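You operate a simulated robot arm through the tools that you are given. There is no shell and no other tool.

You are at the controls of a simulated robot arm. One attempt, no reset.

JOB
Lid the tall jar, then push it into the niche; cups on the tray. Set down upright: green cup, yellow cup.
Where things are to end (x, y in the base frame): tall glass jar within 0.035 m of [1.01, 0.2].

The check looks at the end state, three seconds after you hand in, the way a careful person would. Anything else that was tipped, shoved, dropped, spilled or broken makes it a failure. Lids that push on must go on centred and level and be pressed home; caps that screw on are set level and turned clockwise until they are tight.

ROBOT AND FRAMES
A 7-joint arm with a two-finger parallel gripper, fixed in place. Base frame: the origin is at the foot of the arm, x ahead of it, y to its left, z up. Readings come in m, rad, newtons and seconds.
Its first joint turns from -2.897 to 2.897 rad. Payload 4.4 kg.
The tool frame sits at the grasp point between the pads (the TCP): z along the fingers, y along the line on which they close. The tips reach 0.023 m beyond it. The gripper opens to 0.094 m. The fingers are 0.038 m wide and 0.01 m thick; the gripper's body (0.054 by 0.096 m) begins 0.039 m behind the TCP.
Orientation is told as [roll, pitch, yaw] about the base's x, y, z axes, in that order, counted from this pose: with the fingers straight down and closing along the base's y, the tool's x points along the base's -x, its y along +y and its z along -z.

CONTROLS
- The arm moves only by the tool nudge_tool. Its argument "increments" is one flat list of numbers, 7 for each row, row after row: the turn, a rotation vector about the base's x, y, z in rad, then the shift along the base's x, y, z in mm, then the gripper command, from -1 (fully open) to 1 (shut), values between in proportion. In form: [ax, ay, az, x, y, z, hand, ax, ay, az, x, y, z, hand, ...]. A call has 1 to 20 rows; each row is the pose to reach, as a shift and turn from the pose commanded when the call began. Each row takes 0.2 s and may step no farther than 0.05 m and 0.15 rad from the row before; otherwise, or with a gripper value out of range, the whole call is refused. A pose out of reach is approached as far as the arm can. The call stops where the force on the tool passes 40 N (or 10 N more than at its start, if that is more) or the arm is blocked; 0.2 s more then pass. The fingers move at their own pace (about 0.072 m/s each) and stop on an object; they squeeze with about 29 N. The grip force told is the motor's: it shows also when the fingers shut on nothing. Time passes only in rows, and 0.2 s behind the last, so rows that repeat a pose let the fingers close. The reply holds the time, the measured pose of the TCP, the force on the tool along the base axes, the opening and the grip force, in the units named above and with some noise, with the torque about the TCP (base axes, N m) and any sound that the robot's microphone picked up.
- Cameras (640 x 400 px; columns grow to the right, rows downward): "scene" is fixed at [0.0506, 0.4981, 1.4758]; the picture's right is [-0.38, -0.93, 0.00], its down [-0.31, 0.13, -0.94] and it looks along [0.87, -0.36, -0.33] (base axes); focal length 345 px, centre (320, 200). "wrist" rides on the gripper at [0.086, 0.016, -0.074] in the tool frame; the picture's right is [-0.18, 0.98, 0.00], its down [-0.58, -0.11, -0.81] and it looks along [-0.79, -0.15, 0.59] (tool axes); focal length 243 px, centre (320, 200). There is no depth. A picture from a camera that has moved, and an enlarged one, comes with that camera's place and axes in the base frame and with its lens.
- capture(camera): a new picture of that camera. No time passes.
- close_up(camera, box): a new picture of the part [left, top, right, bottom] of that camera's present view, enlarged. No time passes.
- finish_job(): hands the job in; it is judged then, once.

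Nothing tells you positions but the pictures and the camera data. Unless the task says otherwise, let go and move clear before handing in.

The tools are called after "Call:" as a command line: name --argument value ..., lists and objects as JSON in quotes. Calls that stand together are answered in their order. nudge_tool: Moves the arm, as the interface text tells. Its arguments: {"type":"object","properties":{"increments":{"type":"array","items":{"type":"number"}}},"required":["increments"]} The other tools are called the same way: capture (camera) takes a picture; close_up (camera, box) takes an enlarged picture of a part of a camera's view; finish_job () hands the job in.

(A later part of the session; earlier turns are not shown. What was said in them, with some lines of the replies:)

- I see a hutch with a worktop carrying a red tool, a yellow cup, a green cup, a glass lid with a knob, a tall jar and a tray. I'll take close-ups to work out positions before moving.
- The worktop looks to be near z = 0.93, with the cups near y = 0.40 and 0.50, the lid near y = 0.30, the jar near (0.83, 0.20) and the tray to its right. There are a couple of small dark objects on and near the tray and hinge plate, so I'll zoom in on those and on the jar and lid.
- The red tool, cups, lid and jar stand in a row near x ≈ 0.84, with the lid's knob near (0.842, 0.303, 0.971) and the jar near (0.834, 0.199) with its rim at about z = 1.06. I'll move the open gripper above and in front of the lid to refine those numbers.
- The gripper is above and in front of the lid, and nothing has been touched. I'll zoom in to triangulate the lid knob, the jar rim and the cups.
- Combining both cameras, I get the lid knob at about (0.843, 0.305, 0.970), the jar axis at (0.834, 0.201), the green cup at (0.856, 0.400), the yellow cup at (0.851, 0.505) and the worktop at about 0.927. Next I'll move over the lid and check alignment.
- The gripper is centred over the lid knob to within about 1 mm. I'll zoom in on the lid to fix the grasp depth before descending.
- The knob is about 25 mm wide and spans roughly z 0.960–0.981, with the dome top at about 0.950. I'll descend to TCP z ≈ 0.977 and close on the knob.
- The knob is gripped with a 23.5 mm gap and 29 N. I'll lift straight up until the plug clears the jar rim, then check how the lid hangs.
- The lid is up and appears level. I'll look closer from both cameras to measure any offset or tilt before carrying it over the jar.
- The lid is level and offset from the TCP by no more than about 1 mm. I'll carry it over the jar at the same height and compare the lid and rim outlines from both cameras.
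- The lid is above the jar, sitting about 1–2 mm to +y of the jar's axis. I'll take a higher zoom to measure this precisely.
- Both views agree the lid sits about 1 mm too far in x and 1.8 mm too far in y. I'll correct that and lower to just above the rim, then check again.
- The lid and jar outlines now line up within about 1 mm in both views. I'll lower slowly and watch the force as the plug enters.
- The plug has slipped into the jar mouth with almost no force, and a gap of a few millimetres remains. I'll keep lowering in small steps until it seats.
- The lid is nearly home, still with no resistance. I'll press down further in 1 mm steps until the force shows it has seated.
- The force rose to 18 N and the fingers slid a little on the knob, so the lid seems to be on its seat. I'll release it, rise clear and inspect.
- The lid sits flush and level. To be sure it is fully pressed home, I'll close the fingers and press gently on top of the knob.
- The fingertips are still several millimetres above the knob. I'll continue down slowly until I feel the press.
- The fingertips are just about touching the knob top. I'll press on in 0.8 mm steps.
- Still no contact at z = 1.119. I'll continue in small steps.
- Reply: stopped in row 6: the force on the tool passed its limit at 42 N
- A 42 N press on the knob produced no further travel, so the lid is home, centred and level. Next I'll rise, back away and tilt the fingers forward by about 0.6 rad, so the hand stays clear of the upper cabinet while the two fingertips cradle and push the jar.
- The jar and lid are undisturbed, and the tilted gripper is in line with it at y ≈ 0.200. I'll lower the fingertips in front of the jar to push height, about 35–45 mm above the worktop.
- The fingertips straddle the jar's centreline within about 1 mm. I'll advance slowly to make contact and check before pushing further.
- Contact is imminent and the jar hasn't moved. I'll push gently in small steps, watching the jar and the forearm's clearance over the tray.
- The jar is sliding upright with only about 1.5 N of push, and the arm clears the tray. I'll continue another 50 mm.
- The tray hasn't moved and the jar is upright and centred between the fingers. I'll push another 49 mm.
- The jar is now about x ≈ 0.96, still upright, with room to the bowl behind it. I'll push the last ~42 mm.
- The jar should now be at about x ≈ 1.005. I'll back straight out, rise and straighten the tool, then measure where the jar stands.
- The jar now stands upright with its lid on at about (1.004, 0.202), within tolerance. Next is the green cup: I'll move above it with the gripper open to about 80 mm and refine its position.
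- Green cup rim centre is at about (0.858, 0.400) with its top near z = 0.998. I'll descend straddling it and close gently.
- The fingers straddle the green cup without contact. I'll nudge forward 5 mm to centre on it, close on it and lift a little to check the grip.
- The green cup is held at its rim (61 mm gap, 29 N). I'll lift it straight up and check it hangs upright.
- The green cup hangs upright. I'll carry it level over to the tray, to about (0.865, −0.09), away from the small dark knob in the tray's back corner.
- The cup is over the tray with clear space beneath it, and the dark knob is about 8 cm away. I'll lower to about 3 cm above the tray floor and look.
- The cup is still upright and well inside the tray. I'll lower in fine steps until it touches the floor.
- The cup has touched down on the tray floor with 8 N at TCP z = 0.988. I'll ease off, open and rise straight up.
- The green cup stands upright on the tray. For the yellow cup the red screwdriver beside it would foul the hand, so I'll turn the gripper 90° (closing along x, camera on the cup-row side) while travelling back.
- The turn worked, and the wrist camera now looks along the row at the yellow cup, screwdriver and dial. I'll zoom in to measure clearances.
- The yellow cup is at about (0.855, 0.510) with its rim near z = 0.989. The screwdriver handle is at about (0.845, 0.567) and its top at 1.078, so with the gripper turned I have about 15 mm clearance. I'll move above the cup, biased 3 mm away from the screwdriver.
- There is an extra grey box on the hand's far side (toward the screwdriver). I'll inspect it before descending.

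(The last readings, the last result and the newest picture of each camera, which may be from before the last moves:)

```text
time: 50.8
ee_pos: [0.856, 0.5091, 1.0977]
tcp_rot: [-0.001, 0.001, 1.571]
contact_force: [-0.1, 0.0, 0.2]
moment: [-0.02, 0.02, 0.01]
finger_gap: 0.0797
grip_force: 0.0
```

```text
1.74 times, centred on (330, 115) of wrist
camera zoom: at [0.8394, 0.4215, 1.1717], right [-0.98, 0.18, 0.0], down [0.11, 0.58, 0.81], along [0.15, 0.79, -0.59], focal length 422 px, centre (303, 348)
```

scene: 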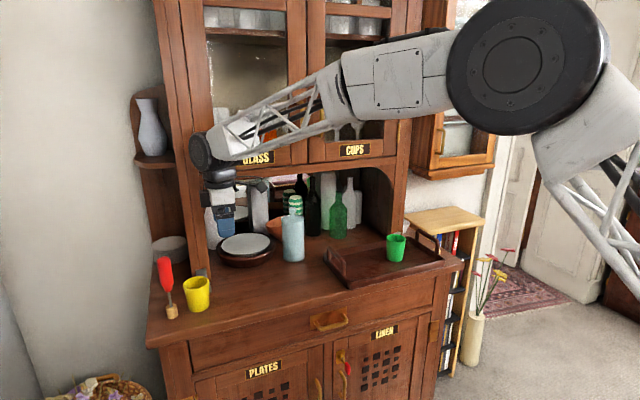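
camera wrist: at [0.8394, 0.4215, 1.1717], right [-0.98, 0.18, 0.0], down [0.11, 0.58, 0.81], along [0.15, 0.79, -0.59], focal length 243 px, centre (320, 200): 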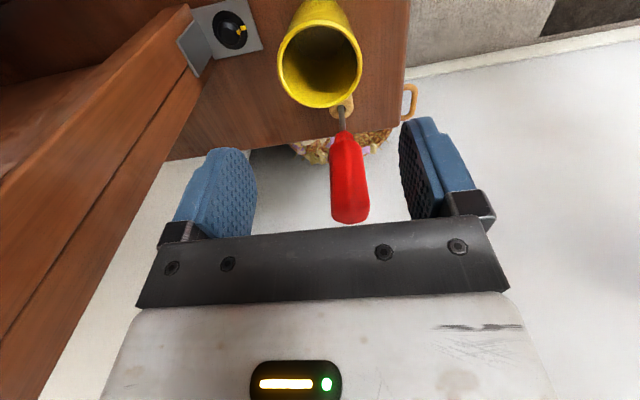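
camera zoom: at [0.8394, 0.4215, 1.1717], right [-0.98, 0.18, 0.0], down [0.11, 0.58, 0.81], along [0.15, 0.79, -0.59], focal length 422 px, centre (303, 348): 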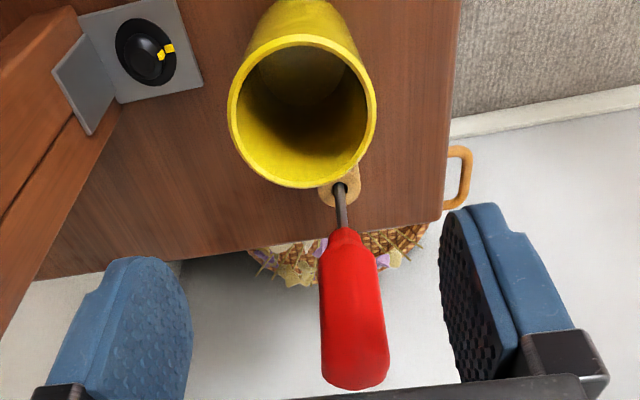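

The box reaches about 48 mm toward +y from the tool axis, and would hit the screwdriver handle (near edge y ≈ 0.551) if I gripped the cup on centre. I'll shift the hand to y ≈ 0.4955, where the pads still cover the cup's diameter with about 7 mm clearance. I'll descend partway and verify.

Call:
nudge_tool --increments '[0, 0, 0, 0, -12, 0, -0.7, 0, 0, 0, 0, -12, -25, -0.7, 0, 0, 0, 0, -12, -50, -0.7, 0, 0, 0, 0, -12, -65, -0.7, 0, 0, 0, 0, -12, -65, -0.7]'

Call:
close_up --camera "scene" --box '[150, 220, 240, 320]'

Call:
capture --camera "wrist"

```text
time: 52.0
ee_pos: [0.8565, 0.4952, 1.0322]
tcp_rot: [0.001, 0.003, 1.568]
contact_force: [0.3, -1.0, -0.6]
moment: [0.04, 0.0, 0.01]
finger_gap: 0.08
grip_force: 0.2
```

```text
4.00 times, centred on (195, 270) of scene
camera zoom: at [0.0506, 0.4981, 1.4758], right [-0.38, -0.93, 0.0], down [-0.31, 0.13, -0.94], along [0.87, -0.36, -0.33], focal length 1379 px, centre (820, -80)
```

zoom: 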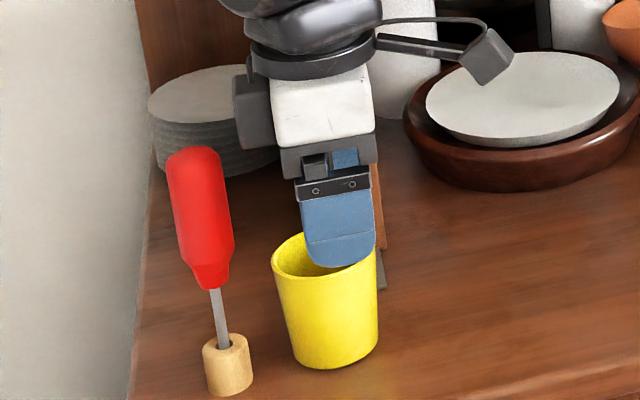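

```text
taken
camera wrist: at [0.8389, 0.4089, 1.1066], right [-0.98, 0.19, 0.0], down [0.11, 0.58, 0.81], along [0.15, 0.79, -0.59], focal length 243 px, centre (320, 200)
```

wrist: 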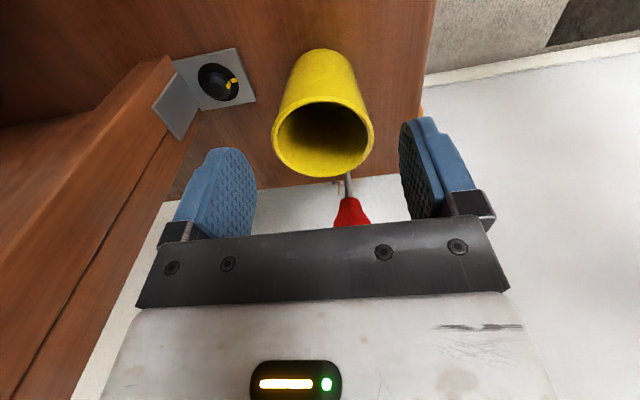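

The remaining path shows about 7 mm between the grey box and the screwdriver handle, matching my estimate. I'll descend the remaining 53 mm slowly with the fingers still open.

Call:
nudge_tool --increments '[0, 0, 0, 0, 0, -12, -0.7, 0, 0, 0, 0, 0, -24, -0.7, 0, 0, 0, 0, 0, -36, -0.7, 0, 0, 0, 0, 0, -46, -0.7, 0, 0, 0, 0, 0, -53, -0.7, 0, 0, 0, 0, 0, -53, -0.7]'

Call:
close_up --camera "scene" --box '[150, 220, 240, 320]'

Call:
capture --camera "wrist"

```text
time: 53.4
ee_pos: [0.8535, 0.4955, 0.9797]
tcp_rot: [0.002, 0.002, 1.57]
contact_force: [-1.4, 0.3, -0.8]
moment: [0.02, 0.01, -0.01]
finger_gap: 0.08
grip_force: 0.1
```

```text
4.00 times, centred on (195, 270) of scene
camera zoom: at [0.0506, 0.4981, 1.4758], right [-0.38, -0.93, 0.0], down [-0.31, 0.13, -0.94], along [0.87, -0.36, -0.33], focal length 1379 px, centre (820, -80)
```

zoom: 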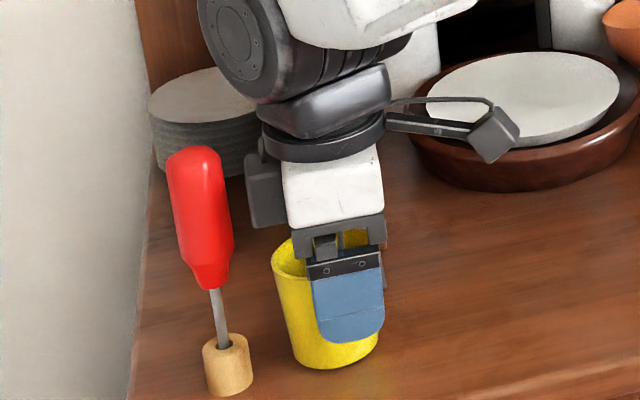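

```text
taken
camera wrist: at [0.8388, 0.4092, 1.0533], right [-0.98, 0.18, 0.0], down [0.11, 0.58, 0.81], along [0.15, 0.79, -0.59], focal length 243 px, centre (320, 200)
```

wrist: 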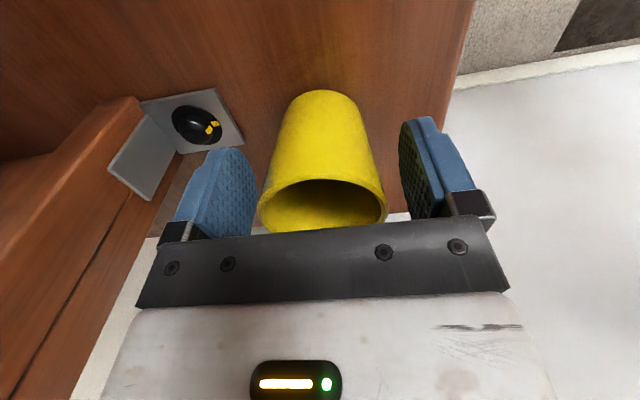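

There is no contact and the screwdriver is undisturbed. I'll close on the cup.

Call:
nudge_tool --increments '[0, 0, 0, 0, 0, 0, 0.2, 0, 0, 0, 0, 0, 0, 1, 0, 0, 0, 0, 0, 0, 1, 0, 0, 0, 0, 0, 0, 1, 0, 0, 0, 0, 0, 0, 1]'

Call:
close_up --camera "scene" --box '[150, 220, 240, 320]'

Call:
capture --camera "wrist"

```text
time: 54.6
ee_pos: [0.8546, 0.4961, 0.9805]
tcp_rot: [0.002, 0.001, 1.57]
contact_force: [-0.5, -0.6, 0.8]
moment: [-0.03, 0.05, 0.01]
finger_gap: 0.0531
grip_force: 28.6
```

```text
4.00 times, centred on (195, 270) of scene
camera zoom: at [0.0506, 0.4981, 1.4758], right [-0.38, -0.93, 0.0], down [-0.31, 0.13, -0.94], along [0.87, -0.36, -0.33], focal length 1379 px, centre (820, -80)
```

zoom: 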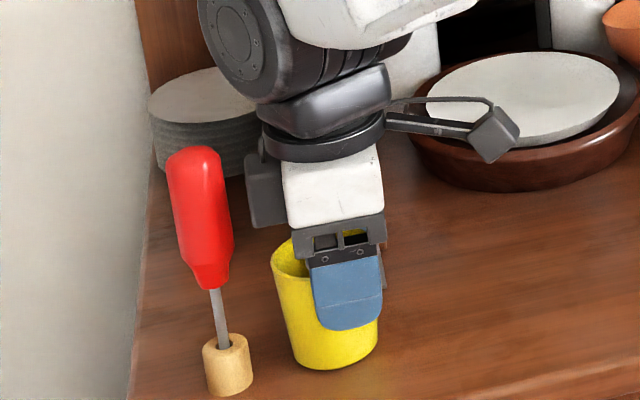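

```text
taken
camera wrist: at [0.8388, 0.4092, 1.0534], right [-0.98, 0.18, 0.0], down [0.11, 0.58, 0.81], along [0.15, 0.79, -0.59], focal length 243 px, centre (320, 200)
```

wrist: 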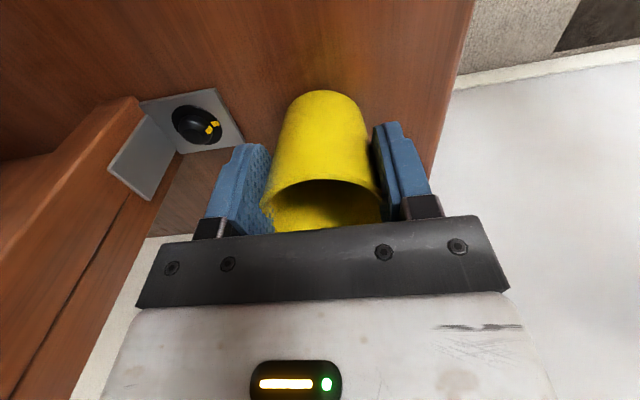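

The gap closed to 53 mm, which is less than the rim diameter I expected (about 63 mm). I'll zoom in on both views before lifting to see where the pads are touching.

Call:
close_up --camera "wrist" --box '[190, 80, 450, 250]'

Call:
close_up --camera "scene" --box '[205, 265, 255, 315]'

```text
2.35 times, centred on (320, 165) of wrist
camera zoom: at [0.8388, 0.4092, 1.0534], right [-0.98, 0.18, 0.0], down [0.11, 0.58, 0.81], along [0.15, 0.79, -0.59], focal length 571 px, centre (320, 282)
```

zoom: 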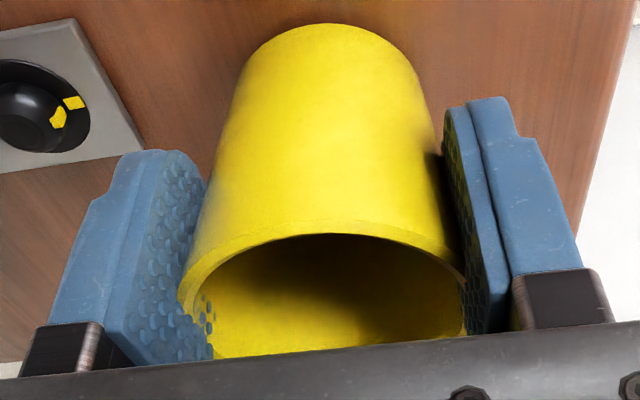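

```text
8.00 times, centred on (230, 290) of scene
camera zoom: at [0.0506, 0.4981, 1.4758], right [-0.38, -0.93, 0.0], down [-0.31, 0.13, -0.94], along [0.87, -0.36, -0.33], focal length 2758 px, centre (1040, -520)
```

zoom: 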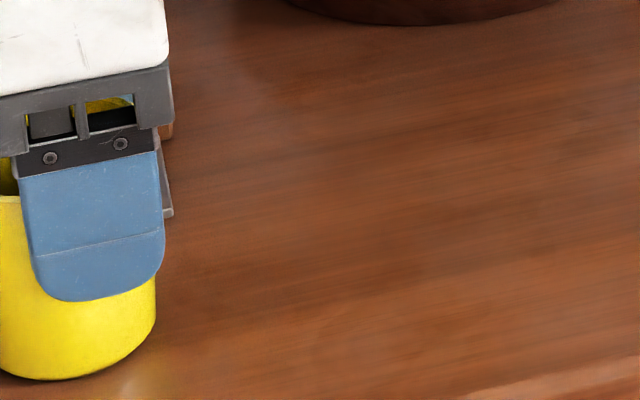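

The pads seem to be biting near their edges and the rim's outline has shifted slightly. I'll reopen to see whether the cup has moved before deciding on the grip.

Call:
nudge_tool --increments '[0, 0, 0, 0, 0, 0, 0, 0, 0, 0, 0, 0, 0, -0.7, 0, 0, 0, 0, 0, 0, -0.7, 0, 0, 0, 0, 0, 0, -0.7]'

Call:
close_up --camera "wrist" --box '[190, 80, 450, 250]'

Call:
close_up --camera "scene" --box '[150, 220, 240, 320]'

```text
time: 55.6
ee_pos: [0.8549, 0.495, 0.9796]
tcp_rot: [0.002, 0.003, 1.569]
contact_force: [0.8, 0.6, -0.9]
moment: [0.02, 0.0, 0.01]
finger_gap: 0.08
grip_force: 0.0
```

```text
2.35 times, centred on (320, 165) of wrist
camera zoom: at [0.8388, 0.4092, 1.0533], right [-0.98, 0.18, 0.0], down [0.11, 0.58, 0.81], along [0.15, 0.79, -0.59], focal length 571 px, centre (320, 282)
```

zoom: 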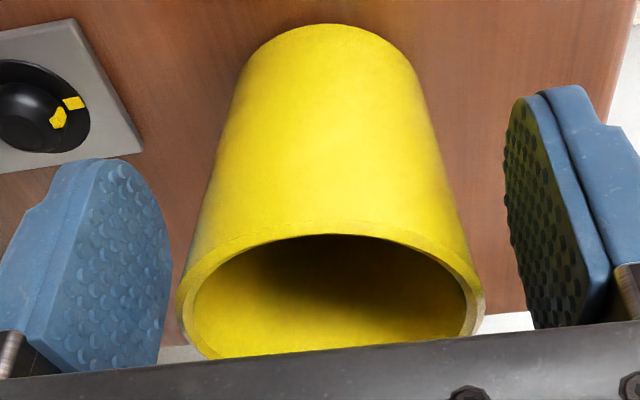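

```text
4.00 times, centred on (195, 270) of scene
camera zoom: at [0.0506, 0.4981, 1.4758], right [-0.38, -0.93, 0.0], down [-0.31, 0.13, -0.94], along [0.87, -0.36, -0.33], focal length 1379 px, centre (820, -80)
```

zoom: 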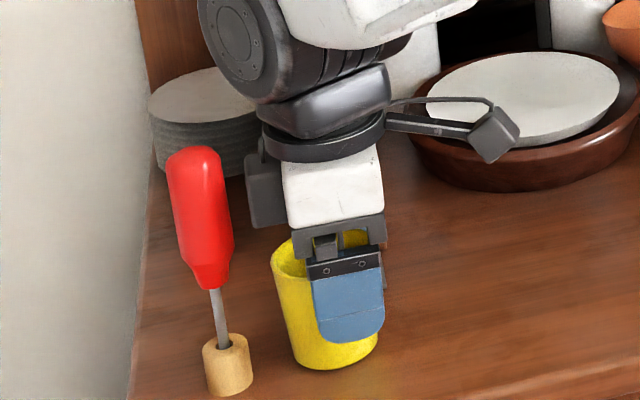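

The cup hasn't moved, and the grip was simply on a narrower section of it, so it was sound. I'll close again and lift a few millimetres to test it.

Call:
nudge_tool --increments '[0, 0, 0, 0, 0, 0, 0.2, 0, 0, 0, 0, 0, 0, 1, 0, 0, 0, 0, 0, 0, 1, 0, 0, 0, 0, 0, 0, 1, 0, 0, 0, 0, 0, 4, 1, 0, 0, 0, 0, 0, 10, 1, 0, 0, 0, 0, 0, 10, 1]'

Call:
close_up --camera "scene" --box '[150, 220, 240, 320]'

Call:
close_up --camera "wrist" --box '[190, 80, 450, 250]'

```text
time: 57.2
ee_pos: [0.8556, 0.4957, 0.99]
tcp_rot: [0.001, 0.001, 1.569]
contact_force: [-0.1, -0.7, -1.1]
moment: [-0.01, 0.0, -0.01]
finger_gap: 0.0534
grip_force: 29.2
```

```text
4.00 times, centred on (195, 270) of scene
camera zoom: at [0.0506, 0.4981, 1.4758], right [-0.38, -0.93, 0.0], down [-0.31, 0.13, -0.94], along [0.87, -0.36, -0.33], focal length 1379 px, centre (820, -80)
```

zoom: 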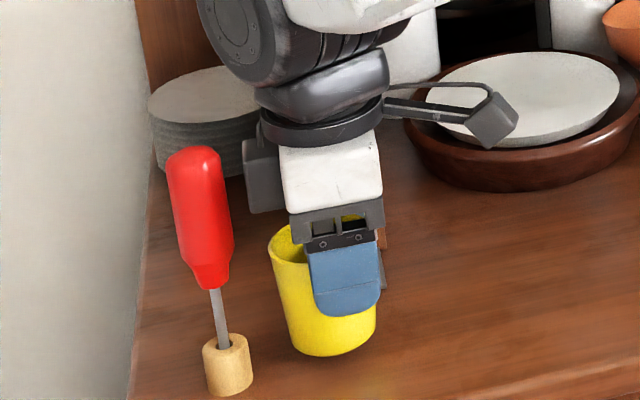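

```text
2.35 times, centred on (320, 165) of wrist
camera zoom: at [0.8386, 0.4092, 1.0635], right [-0.98, 0.18, 0.0], down [0.11, 0.58, 0.81], along [0.15, 0.79, -0.59], focal length 571 px, centre (320, 282)
```

zoom: 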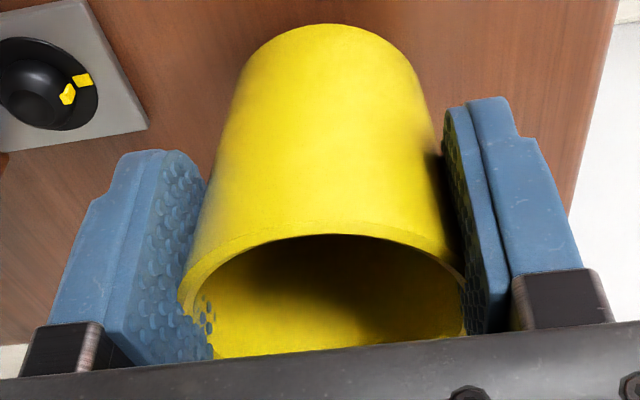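

The cup lifts cleanly with the hand and the screwdriver is undisturbed. I'll move it away from the screwdriver while raising it.

Call:
nudge_tool --increments '[0, 0, 0, 0, -10, 5, 1, 0, 0, 0, 0, -25, 20, 1, 0, 0, 0, 0, -32, 50, 1, 0, 0, 0, 0, -35, 85, 1, 0, 0, 0, 0, -35, 118, 1, 0, 0, 0, 0, -35, 118, 1]'

Call:
close_up --camera "scene" --box '[140, 180, 280, 320]'

Call:
capture --camera "wrist"

```text
time: 58.6
ee_pos: [0.8558, 0.4619, 1.1077]
tcp_rot: [0.002, 0.002, 1.569]
contact_force: [-0.2, -0.6, -0.4]
moment: [-0.01, 0.01, 0.0]
finger_gap: 0.0534
grip_force: 28.8
```

```text
2.86 times, centred on (210, 250) of scene
camera zoom: at [0.0506, 0.4981, 1.4758], right [-0.38, -0.93, 0.0], down [-0.31, 0.13, -0.94], along [0.87, -0.36, -0.33], focal length 985 px, centre (634, 57)
```

zoom: 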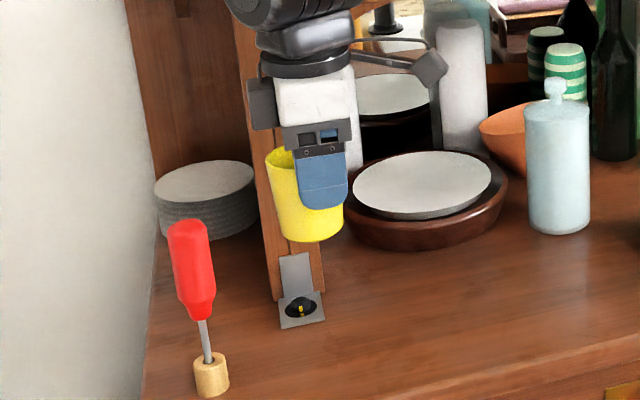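

```text
taken
camera wrist: at [0.8392, 0.375, 1.1813], right [-0.98, 0.19, 0.0], down [0.11, 0.58, 0.81], along [0.15, 0.79, -0.59], focal length 243 px, centre (320, 200)
```

wrist: 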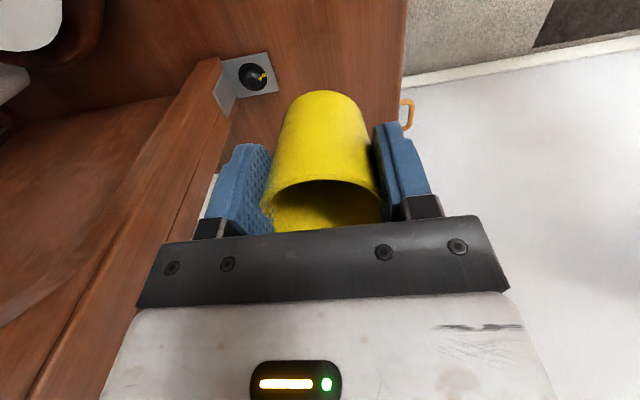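

The yellow cup is held upright and the screwdriver and dial are untouched. I'll carry it to the left half of the tray, with its centre at about (0.862, 0.025).

Call:
nudge_tool --increments '[0, 0, 0, 0, -20, 0, 1, 0, 0, 0, 0, -55, 0, 1, 0, 0, 0, 0, -97, 0, 1, 0, 0, 0, 0, -140, 0, 1, 0, 0, 0, 0, -183, 0, 1, 0, 0, 0, 0, -226, 0, 1, 0, 0, 0, 0, -269, 0, 1, 0, 0, 0, 2, -312, 0, 1, 0, 0, 0, 4, -355, 0, 1, 0, 0, 0, 6, -395, 0, 1, 0, 0, 0, 7, -430, 0, 1, 0, 0, 0, 7, -450, 0, 1, 0, 0, 0, 7, -450, 0, 1]'

Call:
capture --camera "wrist"

Call:
capture --camera "scene"

Call:
close_up --camera "scene" --box '[300, 180, 460, 300]'

```text
time: 61.4
ee_pos: [0.863, 0.0106, 1.1064]
tcp_rot: [0.002, 0.001, 1.571]
contact_force: [0.8, -1.2, -0.7]
moment: [0.03, -0.01, 0.01]
finger_gap: 0.0532
grip_force: 29.2
```

```text
taken
camera wrist: at [0.8457, -0.0759, 1.1807], right [-0.98, 0.18, 0.0], down [0.11, 0.58, 0.81], along [0.15, 0.79, -0.59], focal length 243 px, centre (320, 200)
```

wrist: 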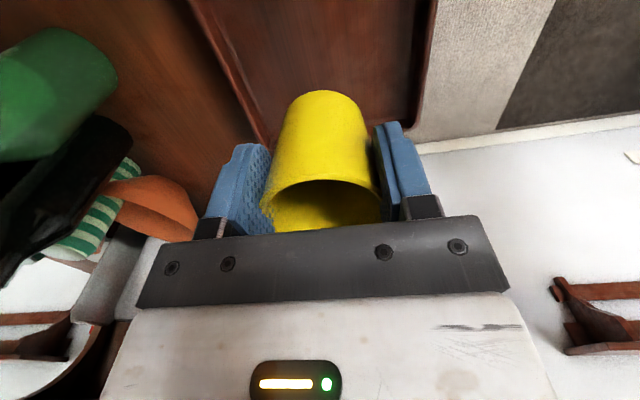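

```text
taken
```

scene: 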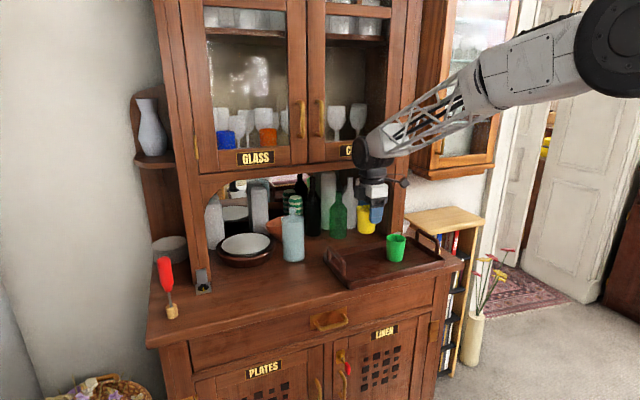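

```text
3.33 times, centred on (380, 240) of scene
camera zoom: at [0.0506, 0.4981, 1.4758], right [-0.38, -0.93, 0.0], down [-0.31, 0.13, -0.94], along [0.87, -0.36, -0.33], focal length 1149 px, centre (120, 67)
```

zoom: 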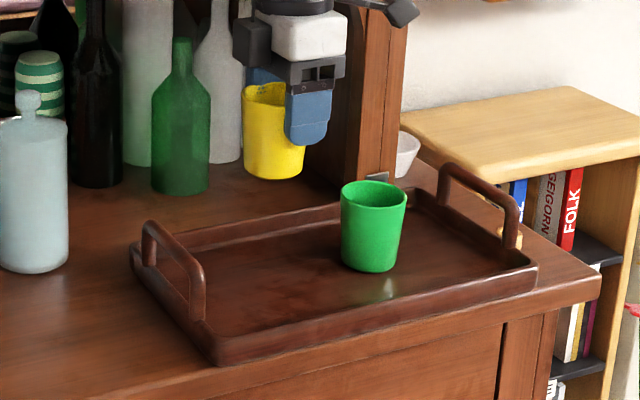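

The yellow cup is over the left half of the tray, with the green cup about 11 cm away. I'll lower to about 2 cm above the floor, then check camera-arm clearance over the green cup.

Call:
nudge_tool --increments '[0, 0, 0, 0, 0, -25, 1, 0, 0, 0, 0, 0, -50, 1, 0, 0, 0, 0, 0, -75, 1, 0, 0, 0, 0, 0, -95, 1, 0, 0, 0, 0, 0, -95, 1]'

Call:
close_up --camera "scene" --box '[310, 200, 450, 300]'

Call:
capture --camera "wrist"

```text
time: 62.6
ee_pos: [0.8606, 0.0122, 1.0117]
tcp_rot: [0.001, 0.0, 1.569]
contact_force: [0.4, 0.2, -0.5]
moment: [0.01, 0.0, 0.01]
finger_gap: 0.0534
grip_force: 29.1
```

```text
4.00 times, centred on (380, 250) of scene
camera zoom: at [0.0506, 0.4981, 1.4758], right [-0.38, -0.93, 0.0], down [-0.31, 0.13, -0.94], along [0.87, -0.36, -0.33], focal length 1379 px, centre (80, 0)
```

zoom: 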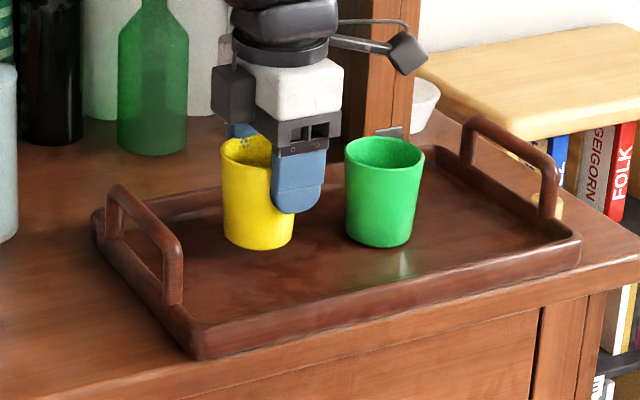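

```text
taken
camera wrist: at [0.8462, -0.0758, 1.086], right [-0.98, 0.18, 0.0], down [0.11, 0.58, 0.81], along [0.15, 0.79, -0.59], focal length 243 px, centre (320, 200)
```

wrist: 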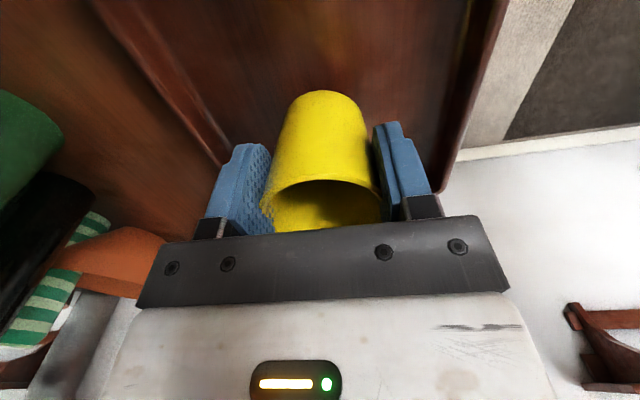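

There is good clearance all round. I'll lower in fine steps until the cup touches the tray floor.

Call:
nudge_tool --increments '[0, 0, 0, 0, 0, -7, 1, 0, 0, 0, 0, 0, -14, 1, 0, 0, 0, 0, 0, -19, 1, 0, 0, 0, 0, 0, -21, 1, 0, 0, 0, 0, 0, -22, 1]'

```text
time: 63.8
ee_pos: [0.862, 0.011, 0.99]
tcp_rot: [0.002, 0.001, 1.569]
contact_force: [1.1, 0.0, -1.2]
moment: [-0.02, -0.04, 0.0]
finger_gap: 0.0533
grip_force: 28.8
```

Call:
nudge_tool --increments '[0, 0, 0, 0, 0, -1, 1, 0, 0, 0, 0, 0, -2, 1, 0, 0, 0, 0, 0, -2.6, 1]'

Call:
close_up --camera "scene" --box '[340, 220, 420, 280]'

```text
time: 64.6
ee_pos: [0.8619, 0.0108, 0.9885]
tcp_rot: [-0.001, 0.002, 1.57]
contact_force: [-1.7, -2.4, 13.3]
moment: [0.28, 0.16, 0.07]
finger_gap: 0.053
grip_force: 29.4
```

```text
6.67 times, centred on (380, 250) of scene
camera zoom: at [0.0506, 0.4981, 1.4758], right [-0.38, -0.93, 0.0], down [-0.31, 0.13, -0.94], along [0.87, -0.36, -0.33], focal length 2298 px, centre (-80, -133)
```

zoom: 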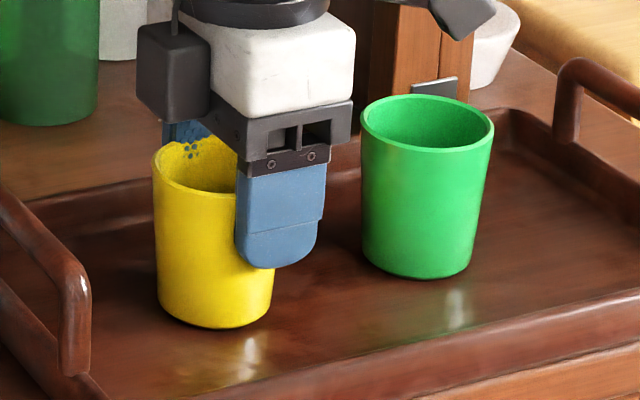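

The cup is on the tray floor. I'll ease off, open and rise straight up.

Call:
nudge_tool --increments '[0, 0, 0, 0, 0, 1.6, 1, 0, 0, 0, 0, 0, 1.6, 0.2, 0, 0, 0, 0, 0, 1.6, -0.7, 0, 0, 0, 0, 0, 1.6, -0.7, 0, 0, 0, 0, 0, 20, -0.7, 0, 0, 0, 0, 0, 50, -0.7, 0, 0, 0, 0, 0, 90, -0.7, 0, 0, 0, 0, 0, 130, -0.7, 0, 0, 0, 0, 0, 160, -0.7, 0, 0, 0, 0, 0, 160, -0.7]'

Call:
capture --camera "scene"

Call:
close_up --camera "scene" --box '[310, 200, 450, 300]'

Call:
capture --camera "wrist"

```text
time: 66.8
ee_pos: [0.8613, 0.0109, 1.1486]
tcp_rot: [0.002, 0.004, 1.571]
contact_force: [0.4, 0.4, -0.8]
moment: [0.0, 0.06, 0.01]
finger_gap: 0.0798
grip_force: 0.1
```

```text
taken
```

scene: 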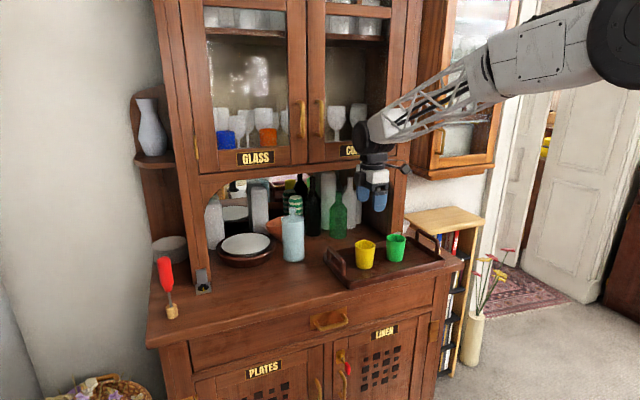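

```text
4.00 times, centred on (380, 250) of scene
camera zoom: at [0.0506, 0.4981, 1.4758], right [-0.38, -0.93, 0.0], down [-0.31, 0.13, -0.94], along [0.87, -0.36, -0.33], focal length 1379 px, centre (80, 0)
```

zoom: 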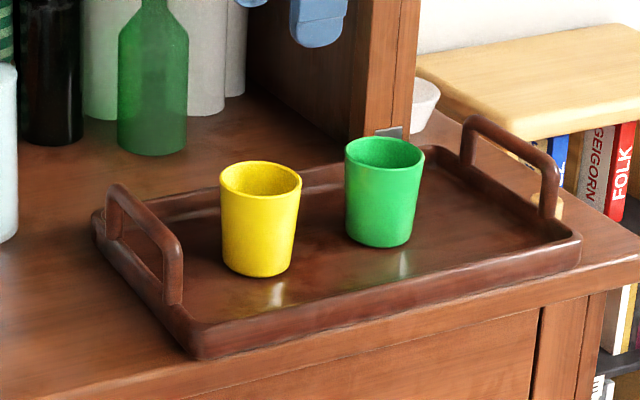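

```text
taken
camera wrist: at [0.8456, -0.0761, 1.2217], right [-0.98, 0.18, 0.0], down [0.11, 0.58, 0.81], along [0.15, 0.79, -0.59], focal length 243 px, centre (320, 200)
```

wrist: 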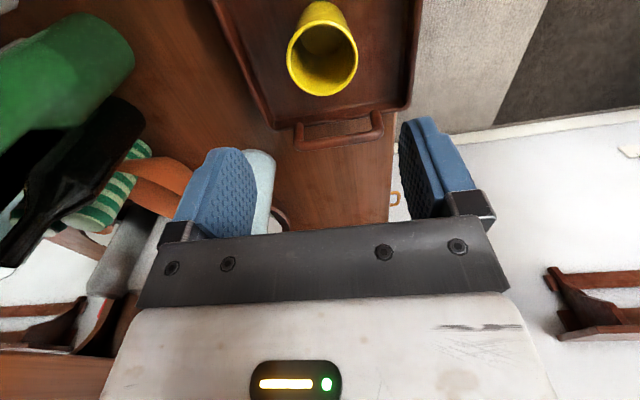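

Both cups stand upright on the tray and the tray hasn't moved. I'll retract the arm, turn the gripper back and take a final look at the jar and lid.

Call:
nudge_tool --increments '[0, 0, -0.14, -20, 5, 5, -0.7, 0, 0, -0.28, -45, 20, 10, -0.7, 0, 0, -0.42, -70, 40, 15, -0.7, 0, 0, -0.56, -95, 60, 15, -0.7, 0, 0, -0.7, -120, 85, 15, -0.7, 0, 0, -0.84, -140, 110, 15, -0.7, 0, 0, -0.98, -160, 130, 15, -0.7, 0, 0, -1.12, -170, 150, 15, -0.7, 0, 0, -1.26, -180, 170, 15, -0.7, 0, 0, -1.4, -180, 185, 15, -0.7, 0, 0, -1.5, -180, 190, 15, -0.7, 0, 0, -1.57, -180, 190, 15, -0.7, 0, 0, -1.57, -180, 190, 15, -0.7]'

Call:
capture --camera "wrist"

Call:
capture --camera "scene"

Call:
close_up --camera "scene" --box '[260, 200, 330, 270]'

```text
time: 69.6
ee_pos: [0.683, 0.2005, 1.163]
tcp_rot: [0.003, 0.002, -0.003]
contact_force: [0.4, 0.2, -1.2]
moment: [0.02, -0.02, 0.02]
finger_gap: 0.0798
grip_force: 0.1
```

```text
taken
camera wrist: at [0.596, 0.2168, 1.2364], right [0.19, 0.98, 0.0], down [0.58, -0.11, 0.81], along [0.79, -0.15, -0.59], focal length 243 px, centre (320, 200)
```

wrist: 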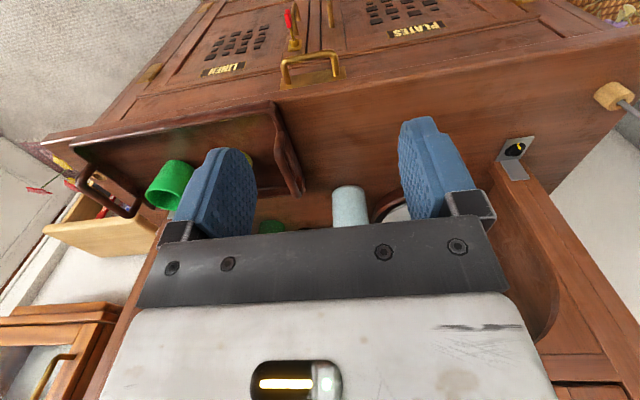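

```text
taken
```

scene: 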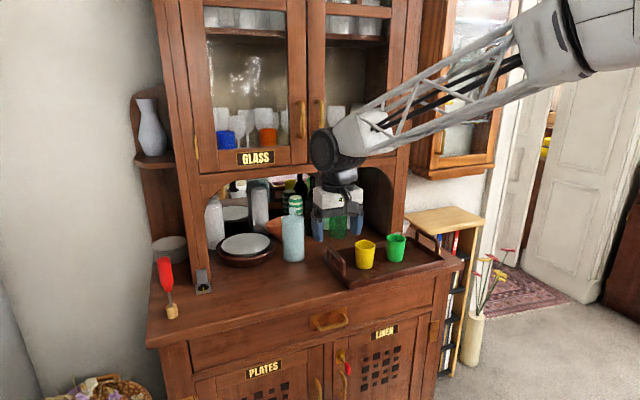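

```text
5.71 times, centred on (295, 235) of scene
camera zoom: at [0.0506, 0.4981, 1.4758], right [-0.38, -0.93, 0.0], down [-0.31, 0.13, -0.94], along [0.87, -0.36, -0.33], focal length 1970 px, centre (463, 0)
```

zoom: 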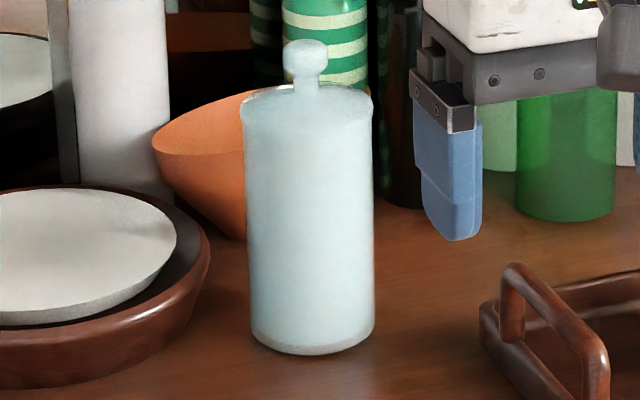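

The jar stands upright in the niche at about (1.01–1.02, 0.20) with its lid on. I'll take a last close look at the lid seam and the left-hand side of the worktop.

Call:
close_up --camera "scene" --box '[280, 200, 310, 230]'

Call:
close_up --camera "scene" --box '[140, 220, 300, 320]'

Call:
close_up --camera "scene" --box '[310, 200, 450, 300]'

Call:
close_up --camera "wrist" --box '[310, 170, 400, 230]'

```text
13.33 times, centred on (295, 215) of scene
camera zoom: at [0.0506, 0.4981, 1.4758], right [-0.38, -0.93, 0.0], down [-0.31, 0.13, -0.94], along [0.87, -0.36, -0.33], focal length 4596 px, centre (653, 0)
```

zoom: 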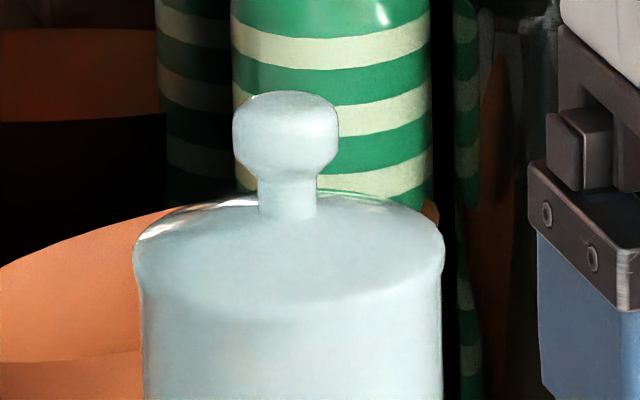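

```text
4.00 times, centred on (220, 270) of scene
camera zoom: at [0.0506, 0.4981, 1.4758], right [-0.38, -0.93, 0.0], down [-0.31, 0.13, -0.94], along [0.87, -0.36, -0.33], focal length 1379 px, centre (720, -80)
```

zoom: 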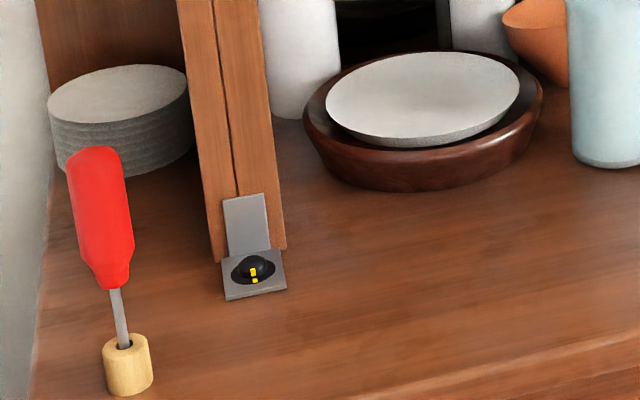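

```text
4.00 times, centred on (380, 250) of scene
camera zoom: at [0.0506, 0.4981, 1.4758], right [-0.38, -0.93, 0.0], down [-0.31, 0.13, -0.94], along [0.87, -0.36, -0.33], focal length 1379 px, centre (80, 0)
```

zoom: 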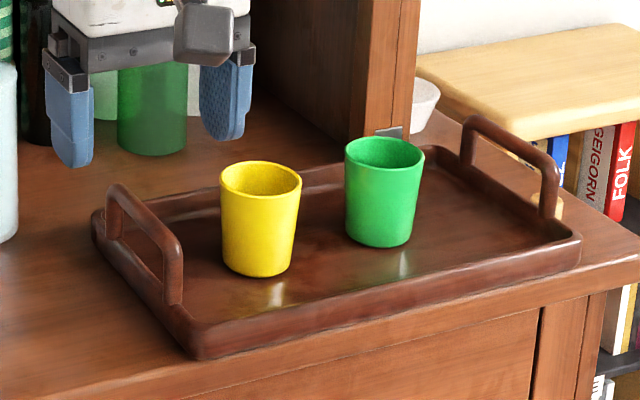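

```text
6.67 times, centred on (355, 200) of wrist
camera zoom: at [0.596, 0.2168, 1.2364], right [0.19, 0.98, 0.0], down [0.58, -0.11, 0.81], along [0.79, -0.15, -0.59], focal length 1618 px, centre (87, 200)
```

zoom: 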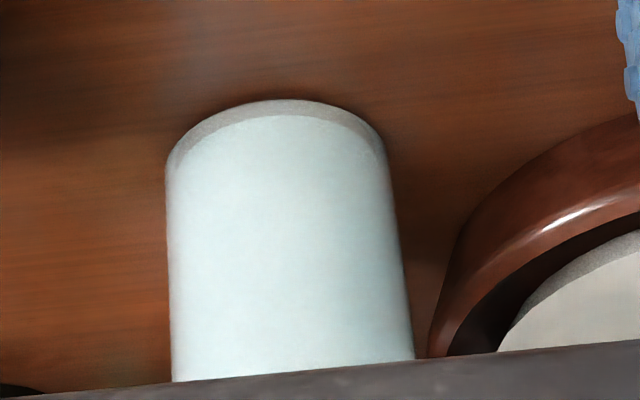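

The jar is lidded flush and level in the niche at about (1.01–1.02, 0.20). Both cups stand upright on the tray. The screwdriver, dial, bowls and tray look exactly as at the start, and the gripper is open and clear, so I'm handing in.

Call:
finish_job

```text
The job is handed in.
```

I've handed the job in, and by the last pictures everything asked for is in place; the check's result hasn't come back to me.

- **Jar:** the lid is on level and centred to within about 1 mm. I pressed it down with 42 N and it moved no further. The jar then slid upright into the niche and stands at about (1.01–1.02, 0.20), against a target of (1.01, 0.20) with 0.035 m allowed.
- **Cups:** the green cup is upright on the tray at about (0.865, -0.09), and the yellow cup is upright at about (0.862, 0.025).
- **Everything else:** the tray, screwdriver, dial and bowls look the same as in the first pictures. The small dark knob on the tray was still in place after the green cup went down. It is hidden behind that cup in the last pictures, so I did not see it at the end.

I gripped the yellow cup off-centre so the hand would clear the screwdriver by about 7 mm. The gripper is open and well clear of the worktop.
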